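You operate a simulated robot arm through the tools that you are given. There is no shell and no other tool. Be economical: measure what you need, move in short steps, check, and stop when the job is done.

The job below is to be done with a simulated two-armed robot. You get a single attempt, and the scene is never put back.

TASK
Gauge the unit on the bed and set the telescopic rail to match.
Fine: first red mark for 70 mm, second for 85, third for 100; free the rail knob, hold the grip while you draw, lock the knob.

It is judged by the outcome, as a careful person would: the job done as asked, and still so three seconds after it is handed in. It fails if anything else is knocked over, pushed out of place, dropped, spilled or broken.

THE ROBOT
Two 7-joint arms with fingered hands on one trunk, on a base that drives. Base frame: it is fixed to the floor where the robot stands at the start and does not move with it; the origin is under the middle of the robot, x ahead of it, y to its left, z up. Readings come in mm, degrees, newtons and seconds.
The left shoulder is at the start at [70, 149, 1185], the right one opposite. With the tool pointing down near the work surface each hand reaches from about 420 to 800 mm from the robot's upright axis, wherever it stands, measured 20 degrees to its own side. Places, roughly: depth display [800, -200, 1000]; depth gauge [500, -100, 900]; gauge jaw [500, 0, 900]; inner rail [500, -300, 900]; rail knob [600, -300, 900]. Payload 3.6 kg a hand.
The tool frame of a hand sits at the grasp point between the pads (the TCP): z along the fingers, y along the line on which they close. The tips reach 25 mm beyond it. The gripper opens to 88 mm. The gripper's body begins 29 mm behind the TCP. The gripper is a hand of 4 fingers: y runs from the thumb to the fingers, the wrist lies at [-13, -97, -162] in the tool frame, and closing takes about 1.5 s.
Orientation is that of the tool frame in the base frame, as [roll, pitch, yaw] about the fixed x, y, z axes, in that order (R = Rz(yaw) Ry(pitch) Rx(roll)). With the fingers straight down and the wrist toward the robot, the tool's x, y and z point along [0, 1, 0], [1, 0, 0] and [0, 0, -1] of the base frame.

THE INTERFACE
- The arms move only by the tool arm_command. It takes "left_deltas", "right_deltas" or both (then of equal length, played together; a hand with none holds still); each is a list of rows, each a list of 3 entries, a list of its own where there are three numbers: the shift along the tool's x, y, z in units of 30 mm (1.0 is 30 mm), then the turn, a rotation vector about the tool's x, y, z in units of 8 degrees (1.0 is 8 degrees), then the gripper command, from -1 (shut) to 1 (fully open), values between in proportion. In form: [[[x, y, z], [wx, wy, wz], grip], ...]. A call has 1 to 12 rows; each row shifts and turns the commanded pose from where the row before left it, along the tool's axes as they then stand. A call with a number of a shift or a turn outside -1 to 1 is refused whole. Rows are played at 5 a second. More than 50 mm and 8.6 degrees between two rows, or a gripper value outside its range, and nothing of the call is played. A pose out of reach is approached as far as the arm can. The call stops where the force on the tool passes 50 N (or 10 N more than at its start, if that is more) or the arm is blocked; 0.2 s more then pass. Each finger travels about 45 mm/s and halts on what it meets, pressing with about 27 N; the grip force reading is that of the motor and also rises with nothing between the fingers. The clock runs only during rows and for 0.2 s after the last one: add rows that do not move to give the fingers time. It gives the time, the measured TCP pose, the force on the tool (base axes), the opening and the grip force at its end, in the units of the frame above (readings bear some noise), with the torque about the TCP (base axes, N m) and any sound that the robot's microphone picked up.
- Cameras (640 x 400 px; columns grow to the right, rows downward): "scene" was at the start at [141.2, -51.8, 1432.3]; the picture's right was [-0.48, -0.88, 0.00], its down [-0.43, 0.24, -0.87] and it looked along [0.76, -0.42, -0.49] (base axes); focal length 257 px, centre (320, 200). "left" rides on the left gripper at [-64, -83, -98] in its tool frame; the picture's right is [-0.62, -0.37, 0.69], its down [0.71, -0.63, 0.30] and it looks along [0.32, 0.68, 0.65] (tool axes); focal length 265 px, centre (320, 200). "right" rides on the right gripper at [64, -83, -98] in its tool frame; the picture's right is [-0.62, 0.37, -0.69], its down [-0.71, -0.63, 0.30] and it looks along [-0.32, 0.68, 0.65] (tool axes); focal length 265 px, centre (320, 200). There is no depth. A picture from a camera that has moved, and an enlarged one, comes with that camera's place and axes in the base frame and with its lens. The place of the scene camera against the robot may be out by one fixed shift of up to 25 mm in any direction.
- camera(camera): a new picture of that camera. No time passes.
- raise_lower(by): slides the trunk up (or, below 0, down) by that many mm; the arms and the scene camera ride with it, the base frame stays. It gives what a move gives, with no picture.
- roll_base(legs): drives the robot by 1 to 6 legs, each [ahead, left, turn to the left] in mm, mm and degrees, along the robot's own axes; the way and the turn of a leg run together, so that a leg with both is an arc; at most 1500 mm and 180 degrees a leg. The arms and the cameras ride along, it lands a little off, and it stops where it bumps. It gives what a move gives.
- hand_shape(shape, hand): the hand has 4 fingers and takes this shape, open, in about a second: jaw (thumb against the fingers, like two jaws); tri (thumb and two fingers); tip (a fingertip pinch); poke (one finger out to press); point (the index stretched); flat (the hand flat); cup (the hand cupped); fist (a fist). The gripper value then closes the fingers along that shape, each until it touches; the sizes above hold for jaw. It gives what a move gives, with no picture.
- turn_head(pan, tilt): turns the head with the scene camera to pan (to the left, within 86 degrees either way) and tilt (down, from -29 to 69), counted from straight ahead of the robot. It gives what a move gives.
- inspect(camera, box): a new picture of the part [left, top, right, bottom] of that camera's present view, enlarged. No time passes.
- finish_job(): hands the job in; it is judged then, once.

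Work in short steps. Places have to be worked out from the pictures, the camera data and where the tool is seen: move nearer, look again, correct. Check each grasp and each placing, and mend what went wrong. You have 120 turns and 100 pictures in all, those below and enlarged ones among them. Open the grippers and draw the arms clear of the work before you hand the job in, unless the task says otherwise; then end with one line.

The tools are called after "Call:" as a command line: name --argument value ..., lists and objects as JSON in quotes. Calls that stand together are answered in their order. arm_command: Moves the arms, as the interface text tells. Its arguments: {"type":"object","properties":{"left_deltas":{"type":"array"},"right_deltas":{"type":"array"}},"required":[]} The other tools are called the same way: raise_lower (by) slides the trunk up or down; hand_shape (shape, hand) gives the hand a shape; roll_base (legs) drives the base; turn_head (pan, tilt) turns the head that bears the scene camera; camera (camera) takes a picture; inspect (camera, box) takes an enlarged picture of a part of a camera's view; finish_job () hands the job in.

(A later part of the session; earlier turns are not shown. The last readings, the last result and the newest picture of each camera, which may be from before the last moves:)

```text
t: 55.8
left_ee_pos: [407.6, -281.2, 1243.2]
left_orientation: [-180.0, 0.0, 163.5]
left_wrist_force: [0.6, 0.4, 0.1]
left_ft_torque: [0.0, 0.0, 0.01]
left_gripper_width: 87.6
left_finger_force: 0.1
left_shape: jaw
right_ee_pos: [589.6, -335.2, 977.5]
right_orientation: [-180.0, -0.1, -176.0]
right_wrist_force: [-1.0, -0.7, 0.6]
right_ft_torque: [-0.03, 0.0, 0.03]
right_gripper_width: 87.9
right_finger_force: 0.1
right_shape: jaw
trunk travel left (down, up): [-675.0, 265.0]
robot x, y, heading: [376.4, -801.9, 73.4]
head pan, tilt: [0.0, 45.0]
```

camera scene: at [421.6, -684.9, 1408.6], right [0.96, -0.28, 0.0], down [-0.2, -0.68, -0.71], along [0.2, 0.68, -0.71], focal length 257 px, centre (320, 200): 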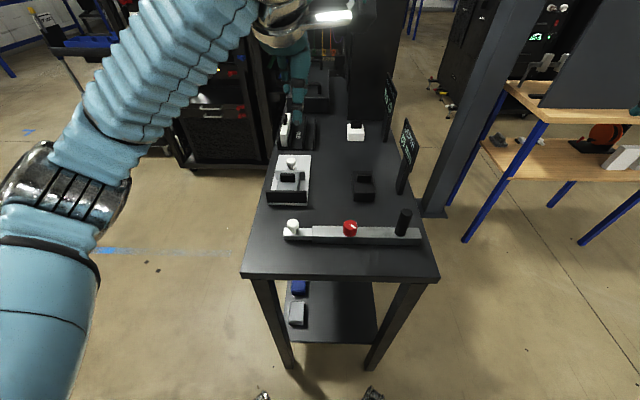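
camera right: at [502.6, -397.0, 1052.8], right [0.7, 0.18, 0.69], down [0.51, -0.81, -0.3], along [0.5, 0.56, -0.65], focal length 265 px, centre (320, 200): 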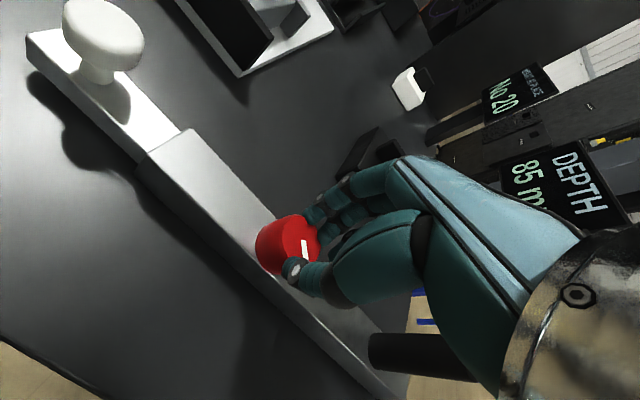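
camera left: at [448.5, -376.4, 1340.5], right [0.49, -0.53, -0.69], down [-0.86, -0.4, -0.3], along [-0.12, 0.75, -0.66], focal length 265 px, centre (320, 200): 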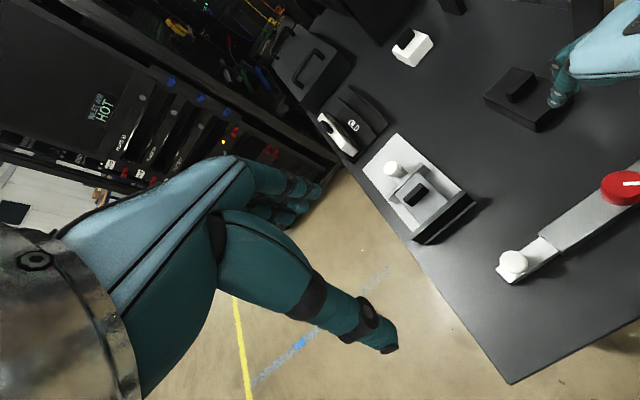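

Yaw is now 184°. I recentre on (583,-331) and descend again, without closing yet.

Call:
arm_command --right_deltas '[[[0.2, 0.15, 0], [0, 0, 0], 1], [[0, 0, 0.4], [0, 0, 0], 1], [[0, 0, 0.4], [0, 0, 0], 1], [[0, 0, 0], [0, 0, 0], 1]]'

Call:
camera --camera "right"

```text
t: 56.8
left_ee_pos: [407.7, -281.6, 1244.0]
left_orientation: [179.9, 0.2, 163.5]
left_wrist_force: [0.2, 0.1, 0.2]
left_ft_torque: [0.03, -0.02, -0.01]
left_gripper_width: 87.9
left_finger_force: 0.0
left_shape: jaw
right_ee_pos: [581.0, -331.7, 955.0]
right_orientation: [180.0, 0.1, -176.1]
right_wrist_force: [0.3, 0.2, -0.3]
right_ft_torque: [0.01, 0.0, -0.01]
right_gripper_width: 87.4
right_finger_force: 0.0
right_shape: jaw
trunk travel left (down, up): [-675.0, 265.0]
robot x, y, heading: [374.7, -806.6, 73.5]
head pan, tilt: [0.0, 45.0]
```

```text
64 pictures are left
camera right: at [522.0, -418.2, 1053.1], right [0.59, 0.41, 0.69], down [0.76, -0.58, -0.3], along [0.28, 0.7, -0.65], focal length 265 px, centre (320, 200)
```

right: 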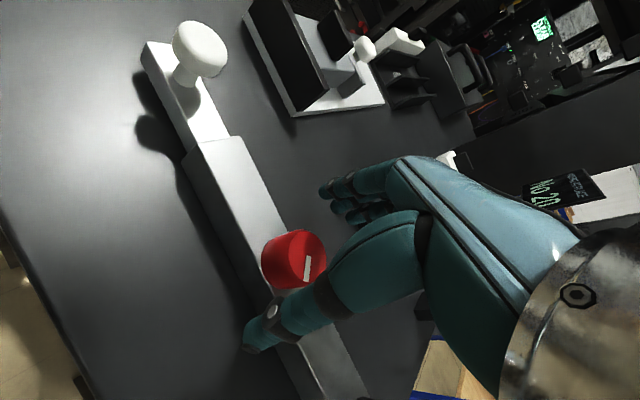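

Reach is fine now. I nudge 2–3 mm toward the thumb and close on the knob.

Call:
arm_command --right_deltas '[[[0, -0.09, 0.07], [0, 0, 0], 1], [[0, 0, 0], [0, 0, 0], 0.3], [[0, 0, 0], [0, 0, 0], 0], [[0, 0, 0], [0, 0, 0], -0.3], [[0, 0, 0], [0, 0, 0], -0.5], [[0, 0, 0], [0, 0, 0], -0.5], [[0, 0, 0], [0, 0, 0], -0.5], [[0, 0, 0], [0, 0, 0], -0.5]]'

Call:
camera --camera "right"

```text
t: 58.6
left_ee_pos: [408.0, -281.3, 1244.2]
left_orientation: [180.0, 0.0, 163.5]
left_wrist_force: [-0.1, -0.1, 1.2]
left_ft_torque: [0.03, 0.01, -0.01]
left_gripper_width: 87.7
left_finger_force: 0.0
left_shape: jaw
right_ee_pos: [582.1, -334.8, 951.2]
right_orientation: [180.0, 0.1, -176.1]
right_wrist_force: [-1.3, -0.9, -0.2]
right_ft_torque: [0.06, 0.04, 0.04]
right_gripper_width: 22.7
right_finger_force: 26.6
right_shape: jaw
trunk travel left (down, up): [-675.0, 265.0]
robot x, y, heading: [379.5, -806.2, 73.6]
head pan, tilt: [0.0, 45.0]
```

```text
63 pictures are left
camera right: at [522.3, -421.1, 1050.4], right [0.59, 0.41, 0.69], down [0.76, -0.58, -0.3], along [0.28, 0.7, -0.65], focal length 265 px, centre (320, 200)
```

right: 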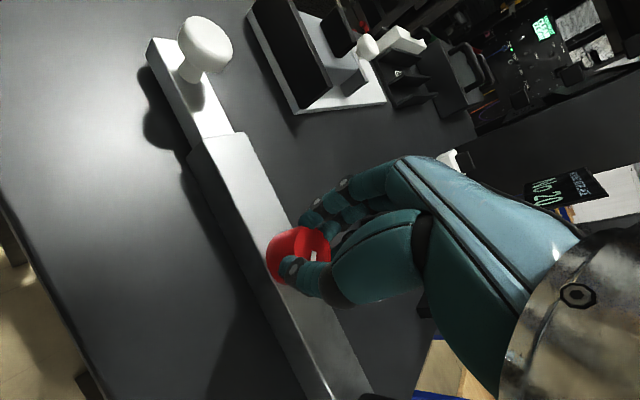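

Knob gripped (22.7 mm, no side load). I try turning counter-clockwise 24° and check torque and the indicator.

Call:
arm_command --right_deltas '[[[0, 0, 0], [0, 0, -0.75], -0.5], [[0, 0, 0], [0, 0, -0.75], -0.5], [[0, 0, 0], [0, 0, -0.75], -0.5], [[0, 0, 0], [0, 0, -0.75], -0.5]]'

Call:
camera --camera "right"

Call:
inspect --camera "scene" --box '[240, 150, 460, 280]'

```text
t: 59.6
left_ee_pos: [408.9, -280.8, 1243.3]
left_orientation: [-179.9, 0.1, 163.5]
left_wrist_force: [0.7, -0.5, 0.2]
left_ft_torque: [-0.02, 0.05, 0.0]
left_gripper_width: 87.5
left_finger_force: 0.1
left_shape: jaw
right_ee_pos: [585.4, -332.6, 950.6]
right_orientation: [-180.0, -0.1, -152.1]
right_wrist_force: [4.4, 1.7, -0.1]
right_ft_torque: [0.04, -0.1, -0.18]
right_gripper_width: 21.3
right_finger_force: 27.1
right_shape: jaw
trunk travel left (down, up): [-675.0, 265.0]
robot x, y, heading: [372.8, -804.5, 73.2]
head pan, tilt: [0.0, 45.0]
```

```text
62 pictures are left
camera right: at [565.2, -436.9, 1050.2], right [0.38, 0.62, 0.69], down [0.93, -0.22, -0.3], along [-0.03, 0.76, -0.65], focal length 265 px, centre (320, 200)
```

right: 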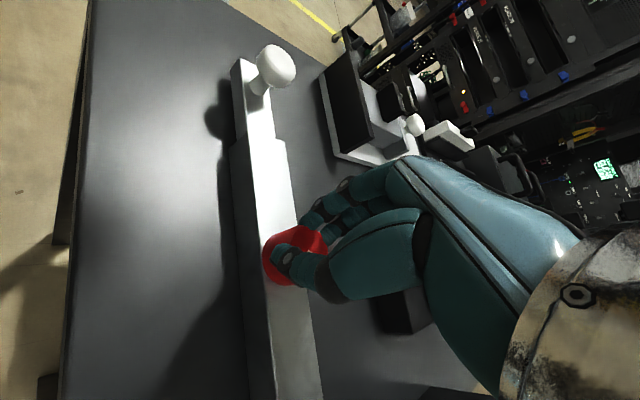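

```text
2.91 times, centred on (350, 215) of scene
camera zoom: at [424.5, -684.9, 1408.5], right [0.96, -0.28, 0.0], down [-0.2, -0.68, -0.71], along [0.2, 0.68, -0.71], focal length 747 px, centre (233, 156)
```

zoom: 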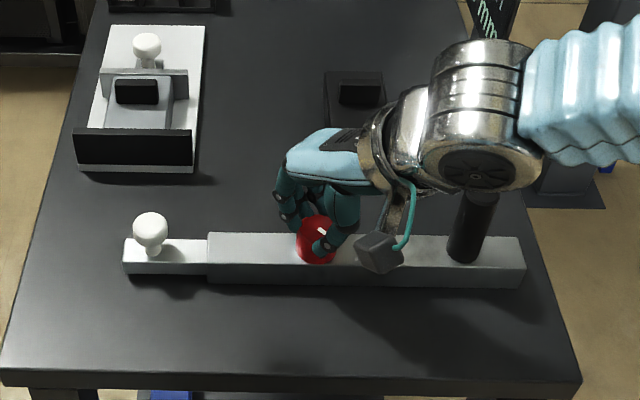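

I zoom in on the knob to see whether the indicator moved.

Call:
inspect --camera "scene" --box '[330, 215, 370, 245]'

Call:
inspect --camera "right" --box '[240, 200, 360, 300]'

```text
13.33 times, centred on (350, 230) of scene
camera zoom: at [424.5, -684.9, 1408.5], right [0.96, -0.28, 0.0], down [-0.2, -0.68, -0.71], along [0.2, 0.68, -0.71], focal length 3422 px, centre (-80, -200)
```

zoom: 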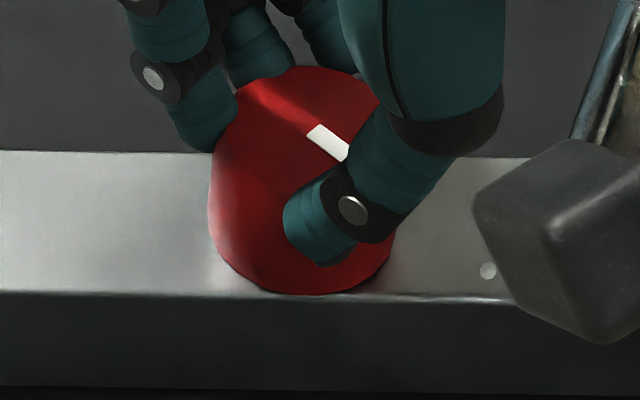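

```text
4.00 times, centred on (300, 250) of right
camera zoom: at [565.2, -436.9, 1050.2], right [0.38, 0.62, 0.69], down [0.93, -0.22, -0.3], along [-0.03, 0.76, -0.65], focal length 1062 px, centre (400, 0)
```

zoom: 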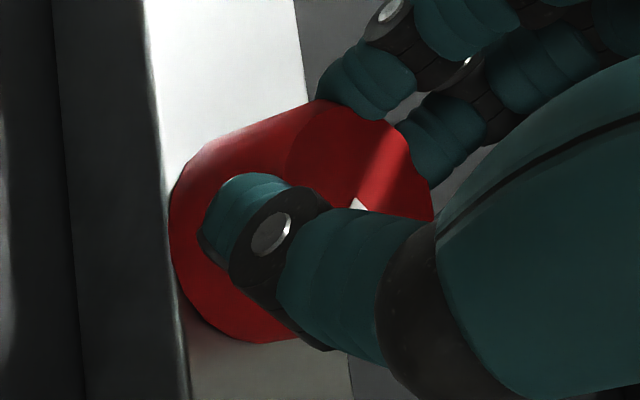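

The indicator barely moved: the fingers slipped (0.18 N·m resisting), so either the direction is wrong or the knob is stiff. I try the clockwise direction from here.

Call:
arm_command --right_deltas '[[[0, 0, 0], [0, 0, 0.75], -0.7], [[0, 0, 0], [0, 0, 0.75], -0.7], [[0, 0, 0], [0, 0, 0.75], -0.7], [[0, 0, 0], [0, 0, 0.75], -0.7]]'

Call:
inspect --camera "scene" --box '[330, 215, 370, 245]'

Call:
inspect --camera "right" --box '[240, 200, 360, 300]'

```text
t: 60.6
left_ee_pos: [406.9, -280.0, 1243.3]
left_orientation: [-179.9, 0.1, 163.5]
left_wrist_force: [-0.2, 0.3, 0.0]
left_ft_torque: [0.0, -0.03, -0.02]
left_gripper_width: 87.8
left_finger_force: 0.1
left_shape: jaw
right_ee_pos: [582.0, -333.3, 951.4]
right_orientation: [179.9, 0.0, -176.2]
right_wrist_force: [-3.7, 3.8, 0.1]
right_ft_torque: [0.08, 0.02, 0.05]
right_gripper_width: 19.8
right_finger_force: 27.2
right_shape: jaw
trunk travel left (down, up): [-675.0, 265.0]
robot x, y, heading: [377.0, -803.3, 73.3]
head pan, tilt: [0.0, 45.0]
```

```text
13.33 times, centred on (350, 230) of scene
camera zoom: at [422.6, -684.3, 1408.5], right [0.96, -0.28, 0.0], down [-0.2, -0.68, -0.71], along [0.2, 0.68, -0.71], focal length 3422 px, centre (-80, -200)
```

zoom: 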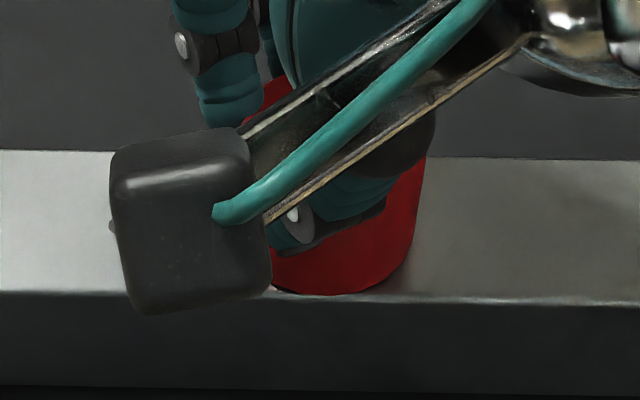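

```text
4.00 times, centred on (300, 250) of right
camera zoom: at [522.2, -420.3, 1050.4], right [0.59, 0.41, 0.69], down [0.75, -0.58, -0.3], along [0.28, 0.7, -0.65], focal length 1062 px, centre (400, 0)
```

zoom: 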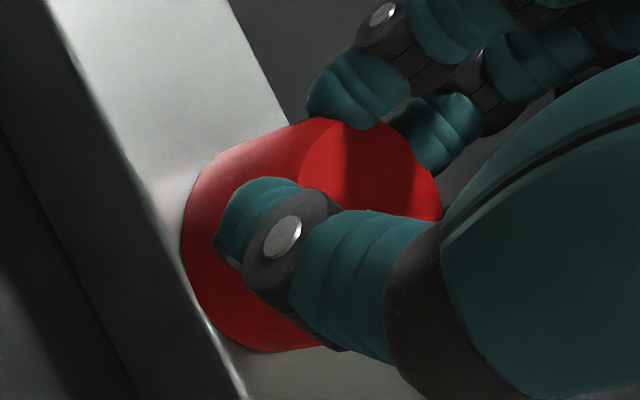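

Torque is low this way; I open and rise a little to read the indicator.

Call:
arm_command --right_deltas '[[[0, 0, 0], [0, 0, 0], 0], [[0, 0, 0], [0, 0, 0], 0.6], [[0, 0, 0], [0, 0, 0], 1], [[0, 0, 0], [0, 0, 0], 1], [[0, 0, 0], [0, 0, 0], 1], [[0, 0, -1], [0, 0, 0], 1]]'

Call:
inspect --camera "right" --box '[200, 180, 360, 320]'

Call:
inspect --camera "scene" --box '[320, 205, 380, 250]'

```text
t: 62.0
left_ee_pos: [407.4, -282.8, 1244.0]
left_orientation: [179.9, 0.1, 163.5]
left_wrist_force: [-0.8, 0.3, -0.4]
left_ft_torque: [0.0, 0.05, 0.01]
left_gripper_width: 87.9
left_finger_force: 0.0
left_shape: jaw
right_ee_pos: [581.5, -335.5, 981.8]
right_orientation: [179.9, 0.1, -176.1]
right_wrist_force: [0.0, -0.6, 0.8]
right_ft_torque: [0.0, 0.01, 0.03]
right_gripper_width: 87.6
right_finger_force: 0.2
right_shape: jaw
trunk travel left (down, up): [-675.0, 265.0]
robot x, y, heading: [375.3, -800.6, 73.8]
head pan, tilt: [0.0, 45.0]
```

```text
2.86 times, centred on (280, 250) of right
camera zoom: at [522.1, -422.0, 1080.8], right [0.59, 0.41, 0.69], down [0.76, -0.58, -0.3], along [0.28, 0.7, -0.65], focal length 758 px, centre (434, 57)
```

zoom: 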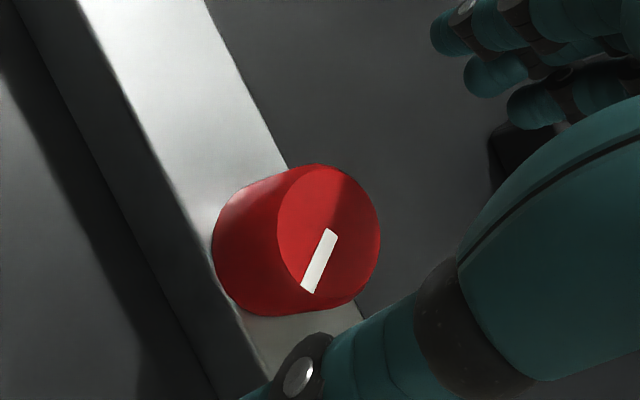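

```text
8.89 times, centred on (350, 228) of scene
camera zoom: at [422.1, -686.4, 1408.7], right [0.96, -0.28, 0.0], down [-0.2, -0.68, -0.71], along [0.2, 0.68, -0.71], focal length 2282 px, centre (53, -44)
```

zoom: 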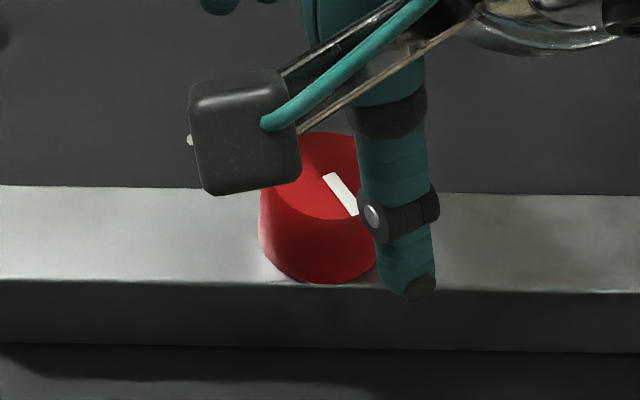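

The indicator moved ~20° clockwise: clockwise turns freely, counter-clockwise is its stop. So freeing is clockwise. I pre-rotate the raised hand counter-clockwise by ~56° to gain stroke, then look.

Call:
arm_command --right_deltas '[[[0, 0, -0.5], [0, 0, -1], 1], [[0, 0, 0], [0, 0, -1], 1], [[0, 0, 0], [0, 0, -1], 1], [[0, 0, 0], [0, 0, -1], 1], [[0, 0, 0], [0, 0, -1], 1], [[0, 0, 0], [0, 0, -1], 1], [[0, 0, 0], [0, 0, -1], 1], [[0, 0, 0], [0, 0, 0], 1]]'

Call:
camera --camera "right"

Call:
inspect --camera "scene" --box '[240, 120, 480, 280]'

```text
t: 63.8
left_ee_pos: [407.7, -281.4, 1243.7]
left_orientation: [-180.0, 0.0, 163.5]
left_wrist_force: [0.7, 0.5, 0.4]
left_ft_torque: [0.02, 0.04, -0.01]
left_gripper_width: 87.8
left_finger_force: 0.1
left_shape: jaw
right_ee_pos: [582.6, -334.2, 996.8]
right_orientation: [-180.0, 0.0, -120.2]
right_wrist_force: [-0.3, 0.9, 0.0]
right_ft_torque: [0.06, 0.02, 0.01]
right_gripper_width: 87.7
right_finger_force: 0.0
right_shape: jaw
trunk travel left (down, up): [-675.0, 265.0]
robot x, y, heading: [374.2, -802.6, 73.2]
head pan, tilt: [0.0, 45.0]
```

```text
54 pictures are left
camera right: at [621.4, -431.4, 1095.5], right [-0.01, 0.72, 0.69], down [0.9, 0.3, -0.3], along [-0.43, 0.62, -0.65], focal length 265 px, centre (320, 200)
```

right: 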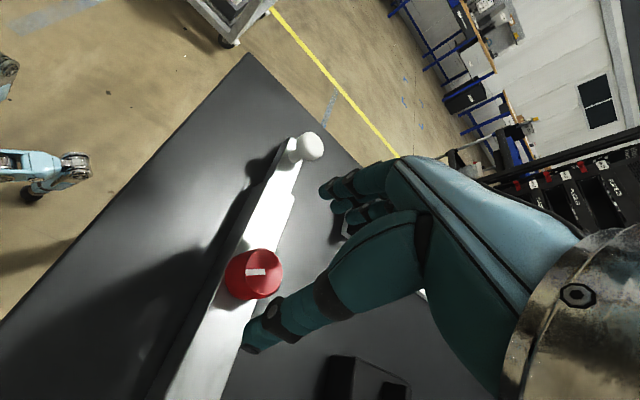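

```text
2.50 times, centred on (360, 200) of scene
camera zoom: at [423.2, -685.7, 1408.6], right [0.96, -0.28, 0.0], down [-0.2, -0.68, -0.71], along [0.2, 0.68, -0.71], focal length 642 px, centre (220, 200)
```

zoom: 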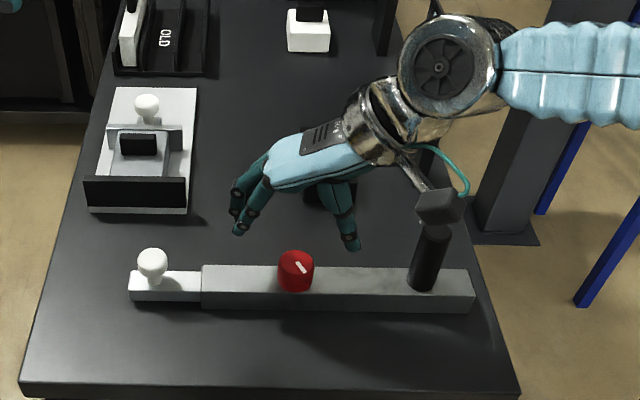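

Clear of grip and table. I descend onto the knob, close, and check the grasp.

Call:
arm_command --right_deltas '[[[0, -0.1, 0.5], [0, 0, 0], 1], [[0, 0, 0.55], [0, 0, 0], 1], [[0, 0, 0.52], [0, 0, 0], 1], [[0, 0, 0], [0, 0, 0], 0.3], [[0, 0, 0], [0, 0, 0], 0], [[0, 0, 0], [0, 0, 0], -0.3], [[0, 0, 0], [0, 0, 0], -0.7], [[0, 0, 0], [0, 0, 0], -0.7], [[0, 0, 0], [0, 0, 0], -0.7], [[0, 0, 0], [0, 0, 0], -0.7]]'

Call:
inspect --camera "right" --box '[220, 180, 380, 320]'

Call:
inspect --camera "scene" --box '[320, 205, 380, 250]'

```text
t: 66.0
left_ee_pos: [408.7, -281.9, 1243.9]
left_orientation: [-180.0, 0.1, 163.5]
left_wrist_force: [0.1, -0.2, 0.0]
left_ft_torque: [-0.03, 0.02, 0.03]
left_gripper_width: 87.9
left_finger_force: 0.1
left_shape: jaw
right_ee_pos: [586.5, -335.7, 949.7]
right_orientation: [179.9, -0.1, -120.2]
right_wrist_force: [1.8, -2.1, -0.4]
right_ft_torque: [-0.05, -0.01, -0.01]
right_gripper_width: 22.5
right_finger_force: 26.6
right_shape: jaw
trunk travel left (down, up): [-675.0, 265.0]
robot x, y, heading: [374.3, -800.3, 73.3]
head pan, tilt: [0.0, 45.0]
```

```text
2.86 times, centred on (300, 250) of right
camera zoom: at [624.4, -433.0, 1048.4], right [-0.01, 0.72, 0.69], down [0.9, 0.3, -0.3], along [-0.43, 0.62, -0.65], focal length 758 px, centre (377, 57)
```

zoom: 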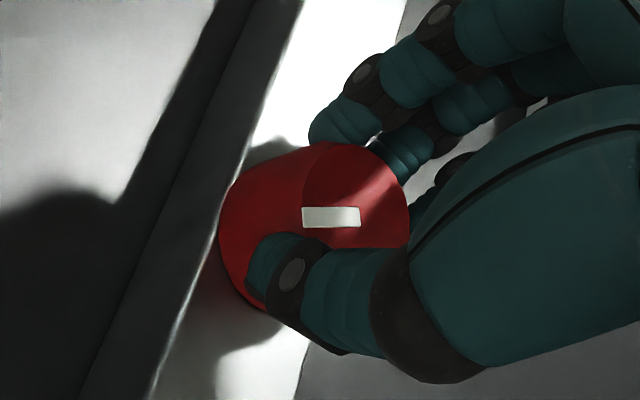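

```text
8.89 times, centred on (350, 228) of scene
camera zoom: at [423.5, -685.8, 1408.6], right [0.96, -0.28, 0.0], down [-0.2, -0.68, -0.71], along [0.2, 0.68, -0.71], focal length 2282 px, centre (53, -44)
```

zoom: 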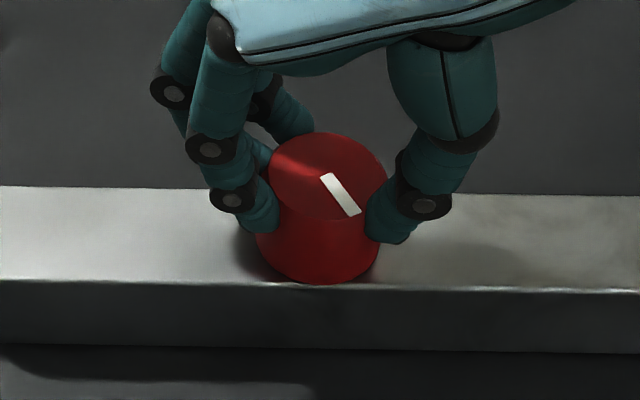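

A good opposed grasp. I turn clockwise 48° and check.

Call:
arm_command --right_deltas '[[[0, 0, 0], [0, 0, 0.8], -0.8], [[0, 0, 0], [0, 0, 0.8], -0.8], [[0, 0, 0], [0, 0, 0.8], -0.8], [[0, 0, 0], [0, 0, 0.8], -0.8], [[0, 0, 0], [0, 0, 0.8], -0.8], [[0, 0, 0], [0, 0, 0.8], -0.8], [[0, 0, 0], [0, 0, 0.8], -0.8]]'

Call:
inspect --camera "scene" --box '[320, 205, 380, 250]'

Call:
inspect --camera "right" --box '[220, 180, 380, 320]'

```text
t: 67.6
left_ee_pos: [407.4, -280.4, 1243.9]
left_orientation: [-179.9, 0.1, 163.4]
left_wrist_force: [0.3, 0.5, 0.7]
left_ft_torque: [0.0, -0.01, -0.01]
left_gripper_width: 87.8
left_finger_force: 0.0
left_shape: jaw
right_ee_pos: [585.1, -335.2, 949.4]
right_orientation: [180.0, 0.1, -165.0]
right_wrist_force: [-2.8, 3.0, 0.0]
right_ft_torque: [0.11, 0.04, 0.08]
right_gripper_width: 21.9
right_finger_force: 26.5
right_shape: jaw
trunk travel left (down, up): [-675.0, 265.0]
robot x, y, heading: [370.0, -804.8, 73.4]
head pan, tilt: [0.0, 45.0]
```

```text
8.89 times, centred on (350, 228) of scene
camera zoom: at [422.9, -684.2, 1408.5], right [0.96, -0.28, 0.0], down [-0.2, -0.68, -0.71], along [0.2, 0.68, -0.71], focal length 2282 px, centre (53, -44)
```

zoom: 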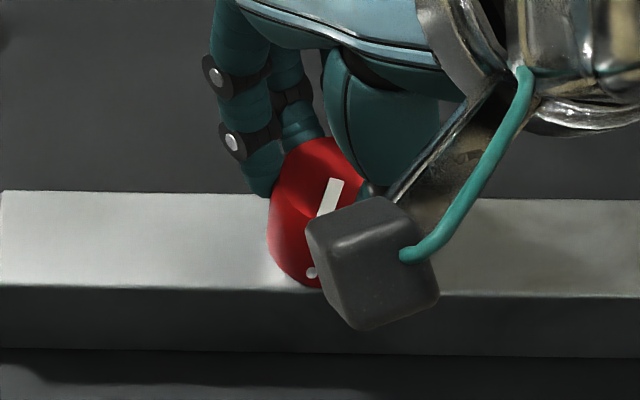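

```text
2.86 times, centred on (300, 250) of right
camera zoom: at [543.3, -431.5, 1048.4], right [0.5, 0.52, 0.69], down [0.85, -0.42, -0.3], along [0.14, 0.74, -0.65], focal length 758 px, centre (377, 57)
```

zoom: 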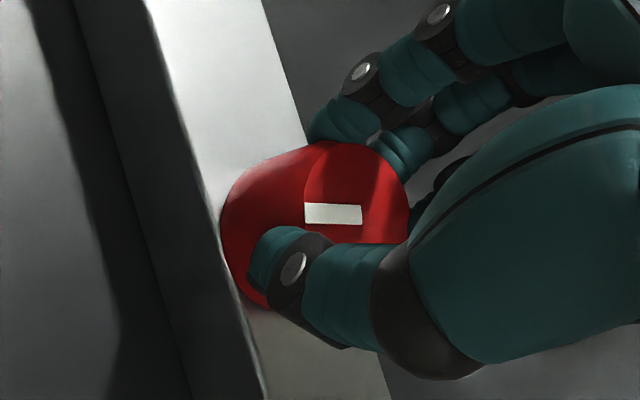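

The knob followed the hand exactly (≈45°). I continue clockwise another ~22°.

Call:
arm_command --right_deltas '[[[0, 0, 0], [0, 0, 0.7], -0.8], [[0, 0, 0], [0, 0, 0.7], -0.8], [[0, 0, 0], [0, 0, 0.7], -0.8], [[0, 0, 0], [0, 0, 0.7], -0.8], [[0, 0, 0], [0, 0, 0], -0.8]]'

Call:
inspect --camera "right" --box '[220, 180, 380, 320]'

```text
t: 68.8
left_ee_pos: [407.3, -280.2, 1243.5]
left_orientation: [-179.9, 0.1, 163.4]
left_wrist_force: [-0.6, 0.7, 0.0]
left_ft_torque: [0.08, 0.0, -0.01]
left_gripper_width: 87.5
left_finger_force: 0.1
left_shape: jaw
right_ee_pos: [585.6, -335.9, 949.0]
right_orientation: [179.9, 0.2, 172.6]
right_wrist_force: [0.8, 3.5, 3.0]
right_ft_torque: [0.16, -0.03, 0.03]
right_gripper_width: 22.0
right_finger_force: 27.1
right_shape: jaw
trunk travel left (down, up): [-675.0, 265.0]
robot x, y, heading: [377.7, -800.7, 73.3]
head pan, tilt: [0.0, 45.0]
```

```text
2.86 times, centred on (300, 250) of right
camera zoom: at [509.4, -409.0, 1048.2], right [0.66, 0.28, 0.69], down [0.63, -0.72, -0.3], along [0.41, 0.64, -0.65], focal length 758 px, centre (377, 57)
```

zoom: 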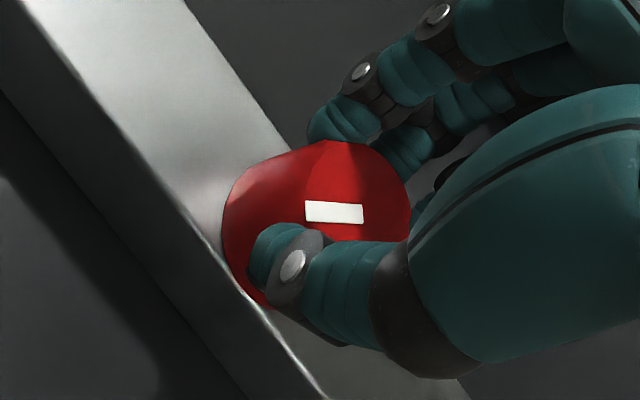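

Total ≈85–90° clockwise now. I release the knob, rise to z≈1040 and move over toward the black grip at ≈(688,-360).

Call:
arm_command --right_deltas '[[[0, 0, 0], [0, 0, 0], 0], [[0, 0, 0], [0, 0, 0], 0.6], [[0, 0, 0], [0, 0, 0], 1], [[0, 0, 0], [0, 0, 0], 1], [[0, 0, 0], [0, 0, 0], 1], [[0, 0, -1], [0, 0, 0], 1], [[0, 0, -1], [0, 0, 0], 1], [[0, 0, -1], [0, 0, 0], 1], [[0, 0, -0.5], [0, 0, -0.5], 1], [[-0.8, 0, 0], [0, 0, -1], 1], [[-0.8, 0, 0], [0, 0, 0], 1]]'

Call:
camera --camera "right"

Call:
inspect --camera "scene" --box '[240, 150, 460, 280]'

```text
t: 71.2
left_ee_pos: [408.5, -280.9, 1243.1]
left_orientation: [180.0, 0.0, 163.4]
left_wrist_force: [0.7, 0.5, -0.3]
left_ft_torque: [-0.01, 0.0, 0.01]
left_gripper_width: 87.8
left_finger_force: 0.0
left_shape: jaw
right_ee_pos: [633.1, -334.9, 1053.7]
right_orientation: [179.9, 0.0, -175.2]
right_wrist_force: [-0.5, 0.3, 0.2]
right_ft_torque: [0.0, 0.03, 0.0]
right_gripper_width: 87.3
right_finger_force: 0.1
right_shape: jaw
trunk travel left (down, up): [-675.0, 265.0]
robot x, y, heading: [370.5, -801.7, 73.5]
head pan, tilt: [0.0, 45.0]
```

```text
47 pictures are left
camera right: at [575.6, -422.6, 1153.3], right [0.59, 0.42, 0.69], down [0.76, -0.57, -0.3], along [0.27, 0.71, -0.65], focal length 265 px, centre (320, 200)
```

right: 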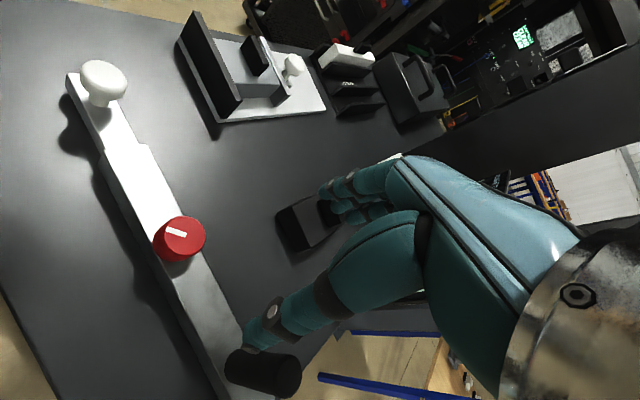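

```text
2.91 times, centred on (350, 215) of scene
camera zoom: at [424.1, -685.0, 1408.5], right [0.96, -0.28, 0.0], down [-0.2, -0.68, -0.71], along [0.2, 0.68, -0.71], focal length 747 px, centre (233, 156)
```

zoom: 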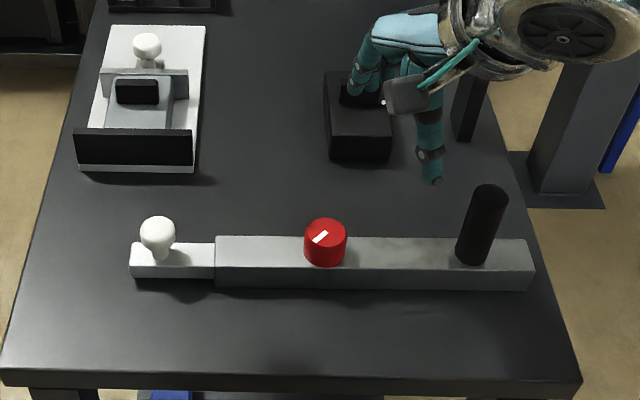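

The picture hints the rail slid ~4–5 mm along its length during the turning (it isn't fixed), which I'll mind. I move the right hand above the grip, estimated (691,-369).

Call:
arm_command --right_deltas '[[[-0.6, -0.42, 0], [0, 0, 0], 1], [[-0.6, -0.42, 0], [0, 0, 0], 1], [[-0.6, -0.42, 0], [0, 0, 0], 1], [[0, 0, 0], [0, 0, 0], 1]]'

Call:
camera --camera "right"

Call:
inspect --camera "scene" --box '[240, 150, 460, 280]'

```text
t: 72.2
left_ee_pos: [409.6, -279.9, 1244.0]
left_orientation: [-179.9, 0.0, 163.5]
left_wrist_force: [0.1, 0.6, -0.3]
left_ft_torque: [0.0, 0.0, 0.0]
left_gripper_width: 87.6
left_finger_force: 0.0
left_shape: jaw
right_ee_pos: [691.2, -369.7, 1053.3]
right_orientation: [-180.0, 0.1, -175.3]
right_wrist_force: [-0.8, -0.1, 0.1]
right_ft_torque: [-0.01, 0.02, 0.01]
right_gripper_width: 87.5
right_finger_force: 0.1
right_shape: jaw
trunk travel left (down, up): [-675.0, 265.0]
robot x, y, heading: [375.5, -806.2, 73.2]
head pan, tilt: [0.0, 45.0]
```

```text
45 pictures are left
camera right: at [632.4, -456.6, 1153.0], right [0.59, 0.42, 0.69], down [0.76, -0.57, -0.3], along [0.27, 0.71, -0.65], focal length 265 px, centre (320, 200)
```

right: 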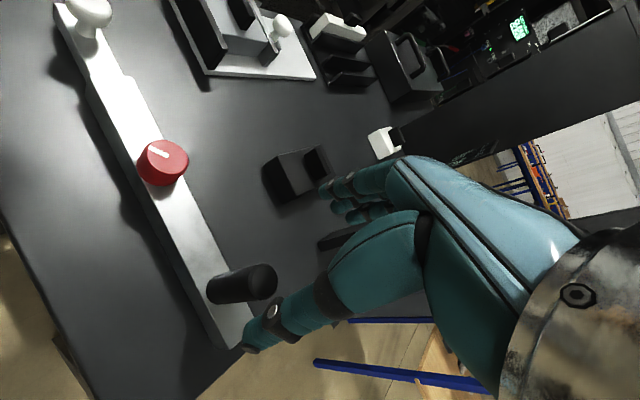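

```text
2.91 times, centred on (350, 215) of scene
camera zoom: at [423.7, -684.9, 1408.5], right [0.96, -0.28, 0.0], down [-0.2, -0.68, -0.71], along [0.2, 0.68, -0.71], focal length 747 px, centre (233, 156)
```

zoom: 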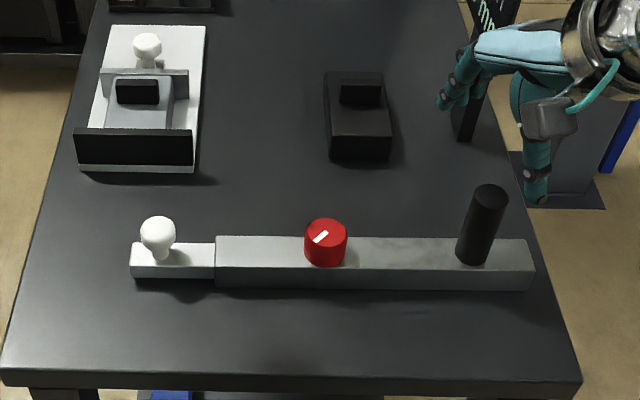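

Grip estimate refined: ≈(696,-376), vertical. I correct, descend to z≈1005 so the tips straddle the top, and look.

Call:
arm_command --right_deltas '[[[-0.15, -0.21, 0.5], [0, 0, 0], 1], [[0, 0, 0.6], [0, 0, 0], 1], [[0, 0, 0.5], [0, 0, 0], 1], [[0, 0, 0], [0, 0, 0], 1]]'

Call:
camera --camera "right"

Call:
inspect --camera "scene" --box '[340, 160, 460, 260]'

```text
t: 73.2
left_ee_pos: [408.2, -281.5, 1243.1]
left_orientation: [179.9, -0.1, 163.5]
left_wrist_force: [-0.2, 0.8, 0.2]
left_ft_torque: [-0.02, -0.02, -0.03]
left_gripper_width: 87.5
left_finger_force: 0.0
left_shape: jaw
right_ee_pos: [697.1, -375.3, 1005.1]
right_orientation: [-180.0, -0.1, -175.2]
right_wrist_force: [0.3, 0.3, 0.4]
right_ft_torque: [0.01, 0.0, 0.0]
right_gripper_width: 87.6
right_finger_force: 0.0
right_shape: jaw
trunk travel left (down, up): [-675.0, 265.0]
robot x, y, heading: [373.5, -802.3, 73.5]
head pan, tilt: [0.0, 45.0]
```

```text
43 pictures are left
camera right: at [637.0, -463.3, 1105.1], right [0.59, 0.42, 0.69], down [0.76, -0.57, -0.3], along [0.27, 0.71, -0.65], focal length 265 px, centre (320, 200)
```

right: 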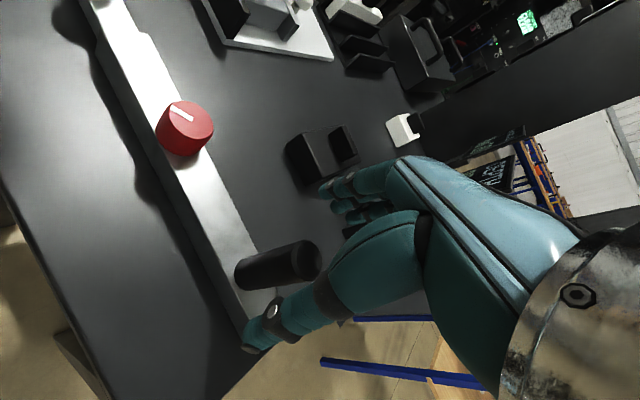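

```text
4.00 times, centred on (400, 210) of scene
camera zoom: at [423.5, -685.9, 1408.6], right [0.96, -0.28, 0.0], down [-0.2, -0.68, -0.71], along [0.2, 0.68, -0.71], focal length 1027 px, centre (0, 160)
```

zoom: 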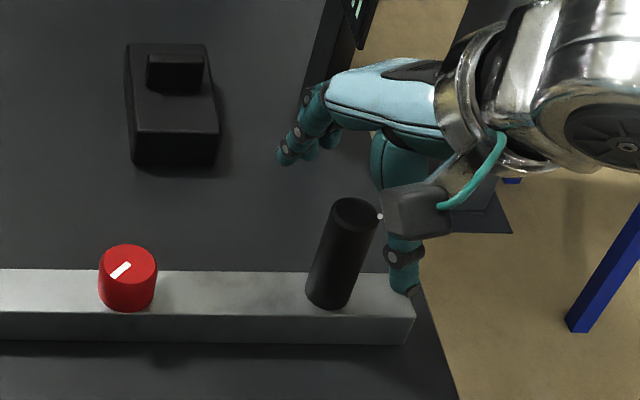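

Both views suggest the post is a few mm left of and nearer than the TCP. I shift (+4, −4 mm in tool x,y), descend to z≈978 and close.

Call:
arm_command --right_deltas '[[[0.13, -0.13, 0.4], [0, 0, 0], 1], [[0, 0, 0.45], [0, 0, 0], 1], [[0, 0, 0], [0, 0, 0], 0.3], [[0, 0, 0], [0, 0, 0], 0], [[0, 0, 0], [0, 0, 0], -0.3], [[0, 0, 0], [0, 0, 0], -0.6], [[0, 0, 0], [0, 0, 0], -0.6], [[0, 0, 0], [0, 0, 0], -0.6]]'

Call:
camera --camera "right"

Call:
inspect --camera "scene" --box '[240, 150, 460, 280]'

```text
t: 75.0
left_ee_pos: [407.5, -280.4, 1242.4]
left_orientation: [179.9, 0.0, 163.4]
left_wrist_force: [0.7, 0.7, -0.6]
left_ft_torque: [0.01, 0.0, 0.0]
left_gripper_width: 87.5
left_finger_force: 0.1
left_shape: jaw
right_ee_pos: [692.3, -378.7, 981.6]
right_orientation: [180.0, 0.1, -175.2]
right_wrist_force: [-1.3, 2.8, 0.8]
right_ft_torque: [0.08, 0.0, 0.04]
right_gripper_width: 18.5
right_finger_force: 0.0
right_shape: jaw
trunk travel left (down, up): [-675.0, 265.0]
robot x, y, heading: [375.5, -802.9, 73.2]
head pan, tilt: [0.0, 45.0]
```

```text
41 pictures are left
camera right: at [633.0, -466.1, 1080.0], right [0.59, 0.42, 0.69], down [0.76, -0.57, -0.3], along [0.27, 0.71, -0.65], focal length 265 px, centre (320, 200)
```

right: 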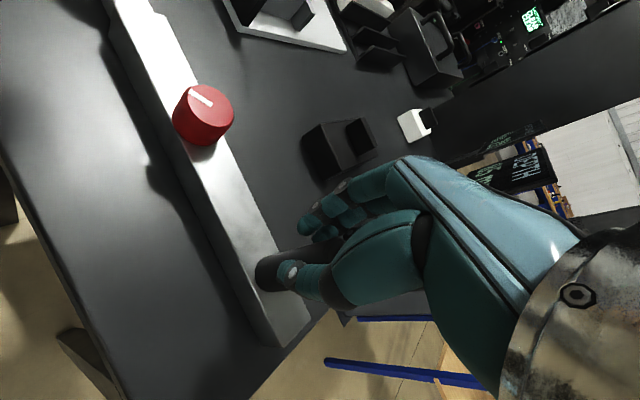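

```text
2.91 times, centred on (350, 215) of scene
camera zoom: at [423.2, -684.6, 1408.5], right [0.96, -0.28, 0.0], down [-0.2, -0.68, -0.71], along [0.2, 0.68, -0.71], focal length 747 px, centre (233, 156)
```

zoom: 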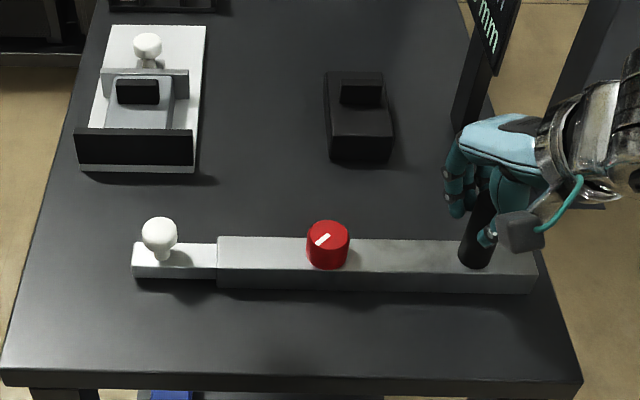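

The fingers are around the grip; I command full closing to hold it firmly.

Call:
arm_command --right_deltas '[[[0, 0, 0], [0, 0, 0], -1], [[0, 0, 0], [0, 0, 0], -1], [[0, 0, 0], [0, 0, 0], -1]]'

Call:
inspect --camera "right" --box '[220, 180, 380, 320]'

Call:
inspect --camera "scene" --box '[240, 150, 460, 280]'

```text
t: 75.8
left_ee_pos: [407.3, -280.0, 1243.6]
left_orientation: [179.9, 0.1, 163.4]
left_wrist_force: [0.4, -0.3, -0.4]
left_ft_torque: [-0.04, 0.0, -0.02]
left_gripper_width: 87.8
left_finger_force: 0.0
left_shape: jaw
right_ee_pos: [690.4, -379.7, 980.8]
right_orientation: [-179.9, 0.0, -175.3]
right_wrist_force: [-2.1, 1.6, 0.4]
right_ft_torque: [0.02, 0.06, -0.01]
right_gripper_width: 1.4
right_finger_force: 26.8
right_shape: jaw
trunk travel left (down, up): [-675.0, 265.0]
robot x, y, heading: [375.0, -804.1, 73.4]
head pan, tilt: [0.0, 45.0]
```

```text
2.86 times, centred on (300, 250) of right
camera zoom: at [632.2, -466.8, 1079.6], right [0.59, 0.42, 0.69], down [0.76, -0.57, -0.3], along [0.27, 0.71, -0.66], focal length 758 px, centre (377, 57)
```

zoom: 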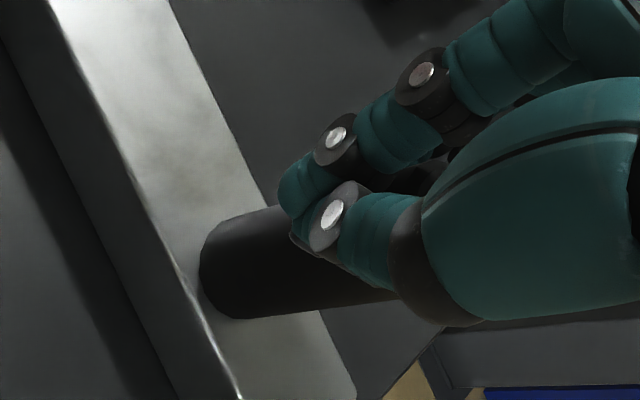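

```text
2.91 times, centred on (350, 215) of scene
camera zoom: at [422.4, -684.8, 1408.5], right [0.96, -0.28, 0.0], down [-0.2, -0.68, -0.71], along [0.2, 0.68, -0.71], focal length 747 px, centre (233, 156)
```

zoom: 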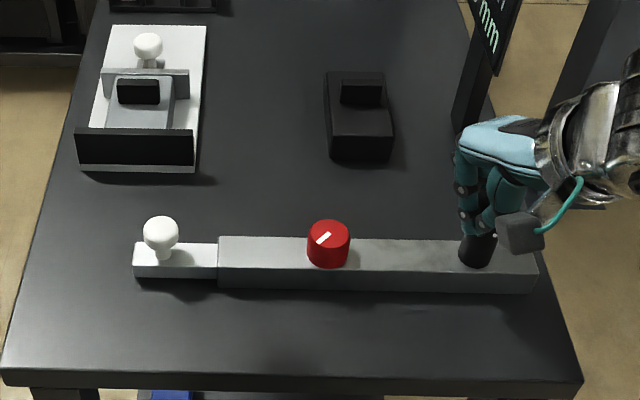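

The fingers slipped past the post's left side; the hand-camera estimate (699,-383) was right. I open, shift 9 mm right and 5 mm nearer, then look.

Call:
arm_command --right_deltas '[[[0, 0, 0], [0, 0, 0], 0], [[0, 0, 0], [0, 0, 0], 1], [[0, 0, 0], [0, 0, 0], 1], [[0, 0, 0], [0, 0, 0], 1], [[0, 0, 0], [0, 0, 0], 1], [[0, 0, 0], [0, 0, 0], 1], [[-0.3, -0.17, 0], [0, 0, 0], 1], [[0, 0, 0], [0, 0, 0], 1]]'

Call:
camera --camera "right"

```text
t: 77.6
left_ee_pos: [407.6, -278.8, 1243.9]
left_orientation: [-179.9, 0.0, 163.4]
left_wrist_force: [0.3, -0.6, -0.8]
left_ft_torque: [0.01, 0.02, -0.02]
left_gripper_width: 87.7
left_finger_force: 0.0
left_shape: jaw
right_ee_pos: [700.6, -383.1, 981.1]
right_orientation: [-180.0, -0.1, -175.3]
right_wrist_force: [-0.2, -0.1, 0.2]
right_ft_torque: [0.04, 0.02, -0.01]
right_gripper_width: 87.6
right_finger_force: 0.0
right_shape: jaw
trunk travel left (down, up): [-675.0, 265.0]
robot x, y, heading: [373.0, -804.9, 73.6]
head pan, tilt: [0.0, 45.0]
```

```text
37 pictures are left
camera right: at [642.3, -470.9, 1079.8], right [0.59, 0.42, 0.69], down [0.76, -0.57, -0.3], along [0.27, 0.71, -0.65], focal length 265 px, centre (320, 200)
```

right: 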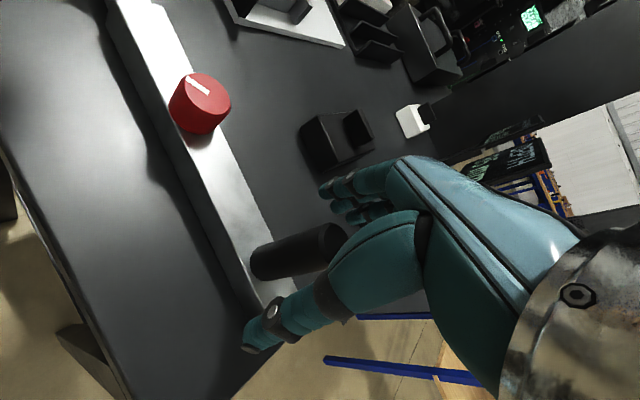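

The post axis now passes nearly through the grasp point. Small correction and close.

Call:
arm_command --right_deltas '[[[0.04, -0.1, 0], [0, 0, 0], 1], [[0, 0, 0], [0, 0, 0], 0.3], [[0, 0, 0], [0, 0, 0], 0], [[0, 0, 0], [0, 0, 0], -0.3], [[0, 0, 0], [0, 0, 0], -0.6], [[0, 0, 0], [0, 0, 0], -0.9], [[0, 0, 0], [0, 0, 0], -0.9], [[0, 0, 0], [0, 0, 0], -0.9]]'

Call:
inspect --camera "right" --box '[220, 180, 380, 320]'

```text
t: 79.4
left_ee_pos: [406.8, -281.2, 1242.6]
left_orientation: [180.0, 0.1, 163.5]
left_wrist_force: [0.7, 0.3, 0.0]
left_ft_torque: [0.05, 0.0, 0.02]
left_gripper_width: 87.9
left_finger_force: 0.1
left_shape: jaw
right_ee_pos: [698.9, -386.3, 981.3]
right_orientation: [-179.9, -0.1, -175.2]
right_wrist_force: [-3.1, -0.2, -0.4]
right_ft_torque: [0.02, 0.06, 0.08]
right_gripper_width: 16.0
right_finger_force: 27.0
right_shape: jaw
trunk travel left (down, up): [-675.0, 265.0]
robot x, y, heading: [376.3, -802.5, 73.5]
head pan, tilt: [0.0, 45.0]
```

```text
2.86 times, centred on (300, 250) of right
camera zoom: at [641.0, -474.1, 1079.7], right [0.59, 0.42, 0.69], down [0.76, -0.57, -0.3], along [0.27, 0.71, -0.65], focal length 758 px, centre (377, 57)
```

zoom: 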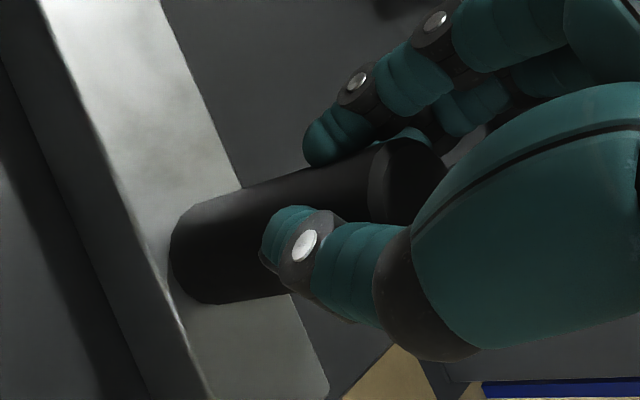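

The right hand holds the grip. Now I bring the left hand above the white draw knob (≈(464,-292)).

Call:
arm_command --left_deltas '[[[-0.5, 0.05, 0.9], [0, 0, 0], 1], [[-0.5, 0.05, 0.9], [0, 0, 0], 1], [[-0.5, 0.05, 0.9], [0, 0, 0], 1], [[-0.43, 0.04, 0.9], [0, 0, 0], 1], [[0, 0, 0.9], [0, 0, 0], 1], [[0, 0, 0.9], [0, 0, 0], 1], [[0, 0, 0.9], [0, 0, 0], 1]]'

Call:
camera --camera "left"

```text
t: 81.0
left_ee_pos: [465.0, -292.1, 1053.9]
left_orientation: [179.9, 0.0, 163.5]
left_wrist_force: [-0.7, -0.1, 0.0]
left_ft_torque: [0.01, -0.04, 0.0]
left_gripper_width: 87.8
left_finger_force: 0.1
left_shape: jaw
right_ee_pos: [701.1, -386.4, 981.1]
right_orientation: [-179.9, 0.1, -175.3]
right_wrist_force: [-1.5, -1.1, -0.5]
right_ft_torque: [-0.01, 0.01, 0.04]
right_gripper_width: 16.0
right_finger_force: 26.9
right_shape: jaw
trunk travel left (down, up): [-675.0, 265.0]
robot x, y, heading: [373.3, -802.9, 73.5]
head pan, tilt: [0.0, 45.0]
```

```text
35 pictures are left
camera left: at [504.9, -389.9, 1152.2], right [0.49, -0.53, -0.69], down [-0.86, -0.4, -0.3], along [-0.12, 0.75, -0.65], focal length 265 px, centre (320, 200)
```

left: 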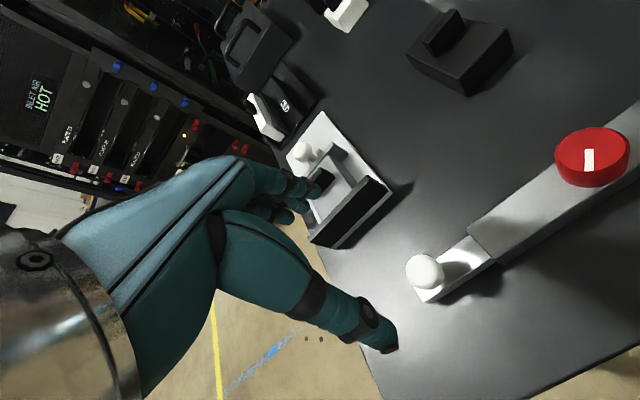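

Knob ray gives ≈(471,-299). I correct, descend to z≈985 and check once more.

Call:
arm_command --left_deltas '[[[-0.25, -0.17, 0.7], [0, 0, 0], 1], [[0, 0, 0.8], [0, 0, 0], 1], [[0, 0, 0.8], [0, 0, 0], 1], [[0, 0, 0], [0, 0, 0], 1]]'

Call:
camera --camera "left"

```text
t: 82.0
left_ee_pos: [470.5, -299.9, 984.7]
left_orientation: [-179.9, 0.0, 163.5]
left_wrist_force: [-0.4, 0.3, -0.6]
left_ft_torque: [-0.02, 0.0, -0.01]
left_gripper_width: 87.6
left_finger_force: 0.1
left_shape: jaw
right_ee_pos: [700.2, -386.4, 981.3]
right_orientation: [-179.9, 0.0, -175.3]
right_wrist_force: [-1.1, -0.2, 0.0]
right_ft_torque: [-0.01, 0.02, 0.09]
right_gripper_width: 15.4
right_finger_force: 27.3
right_shape: jaw
trunk travel left (down, up): [-675.0, 265.0]
robot x, y, heading: [375.8, -802.1, 73.1]
head pan, tilt: [0.0, 45.0]
```

```text
34 pictures are left
camera left: at [510.5, -397.0, 1082.6], right [0.49, -0.53, -0.69], down [-0.86, -0.4, -0.3], along [-0.12, 0.75, -0.65], focal length 265 px, centre (320, 200)
```

left: 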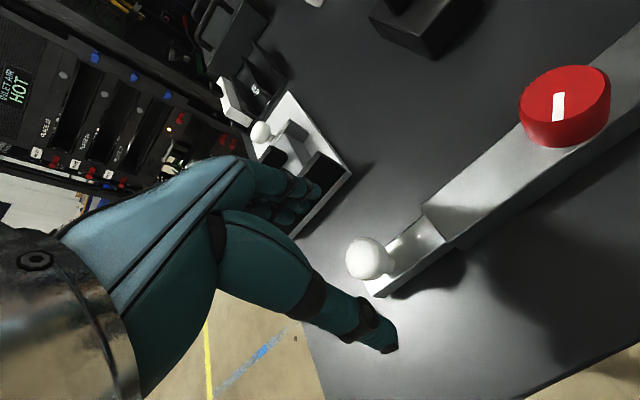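

Nearly centred. Small shift, descend to z≈946 and close on the white knob.

Call:
arm_command --left_deltas '[[[-0.07, -0.12, 0.65], [0, 0, 0], 1], [[0, 0, 0.65], [0, 0, 0], 1], [[0, 0, 0], [0, 0, 0], 0.3], [[0, 0, 0], [0, 0, 0], 0], [[0, 0, 0], [0, 0, 0], -0.3], [[0, 0, 0], [0, 0, 0], -0.6], [[0, 0, 0], [0, 0, 0], -0.8], [[0, 0, 0], [0, 0, 0], -0.8], [[0, 0, 0], [0, 0, 0], -0.8]]'

Call:
camera --camera "left"

Call:
inspect --camera "scene" --box '[240, 150, 460, 280]'

```text
t: 84.0
left_ee_pos: [472.3, -303.5, 945.6]
left_orientation: [-179.9, 0.0, 163.5]
left_wrist_force: [2.2, -1.8, -0.4]
left_ft_torque: [0.0, -0.03, -0.04]
left_gripper_width: 18.8
left_finger_force: 27.6
left_shape: jaw
right_ee_pos: [699.9, -385.6, 981.0]
right_orientation: [-180.0, 0.0, -175.3]
right_wrist_force: [-1.6, 0.2, -1.1]
right_ft_torque: [0.06, 0.04, 0.08]
right_gripper_width: 15.4
right_finger_force: 26.4
right_shape: jaw
trunk travel left (down, up): [-675.0, 265.0]
robot x, y, heading: [372.4, -802.2, 73.3]
head pan, tilt: [0.0, 45.0]
```

```text
33 pictures are left
camera left: at [511.8, -401.3, 1043.8], right [0.49, -0.53, -0.69], down [-0.86, -0.4, -0.3], along [-0.12, 0.75, -0.66], focal length 265 px, centre (320, 200)
```

left: 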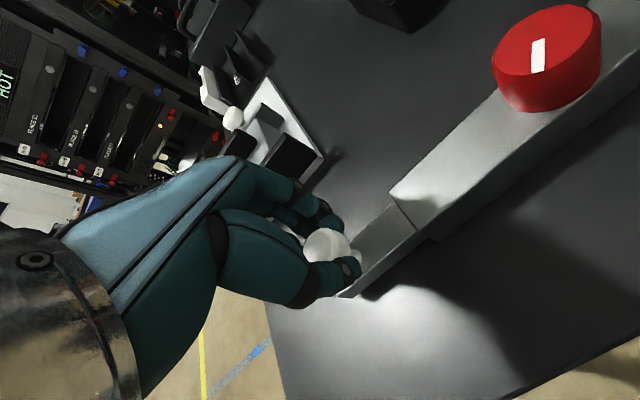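

```text
2.91 times, centred on (350, 215) of scene
camera zoom: at [423.8, -684.7, 1408.5], right [0.96, -0.28, 0.0], down [-0.2, -0.68, -0.71], along [0.2, 0.68, -0.71], focal length 747 px, centre (233, 156)
```

zoom: 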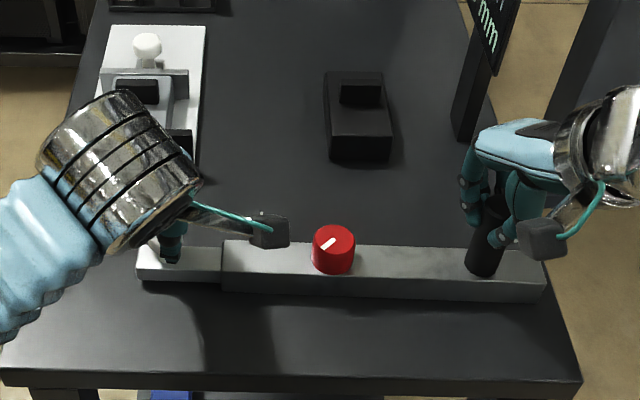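

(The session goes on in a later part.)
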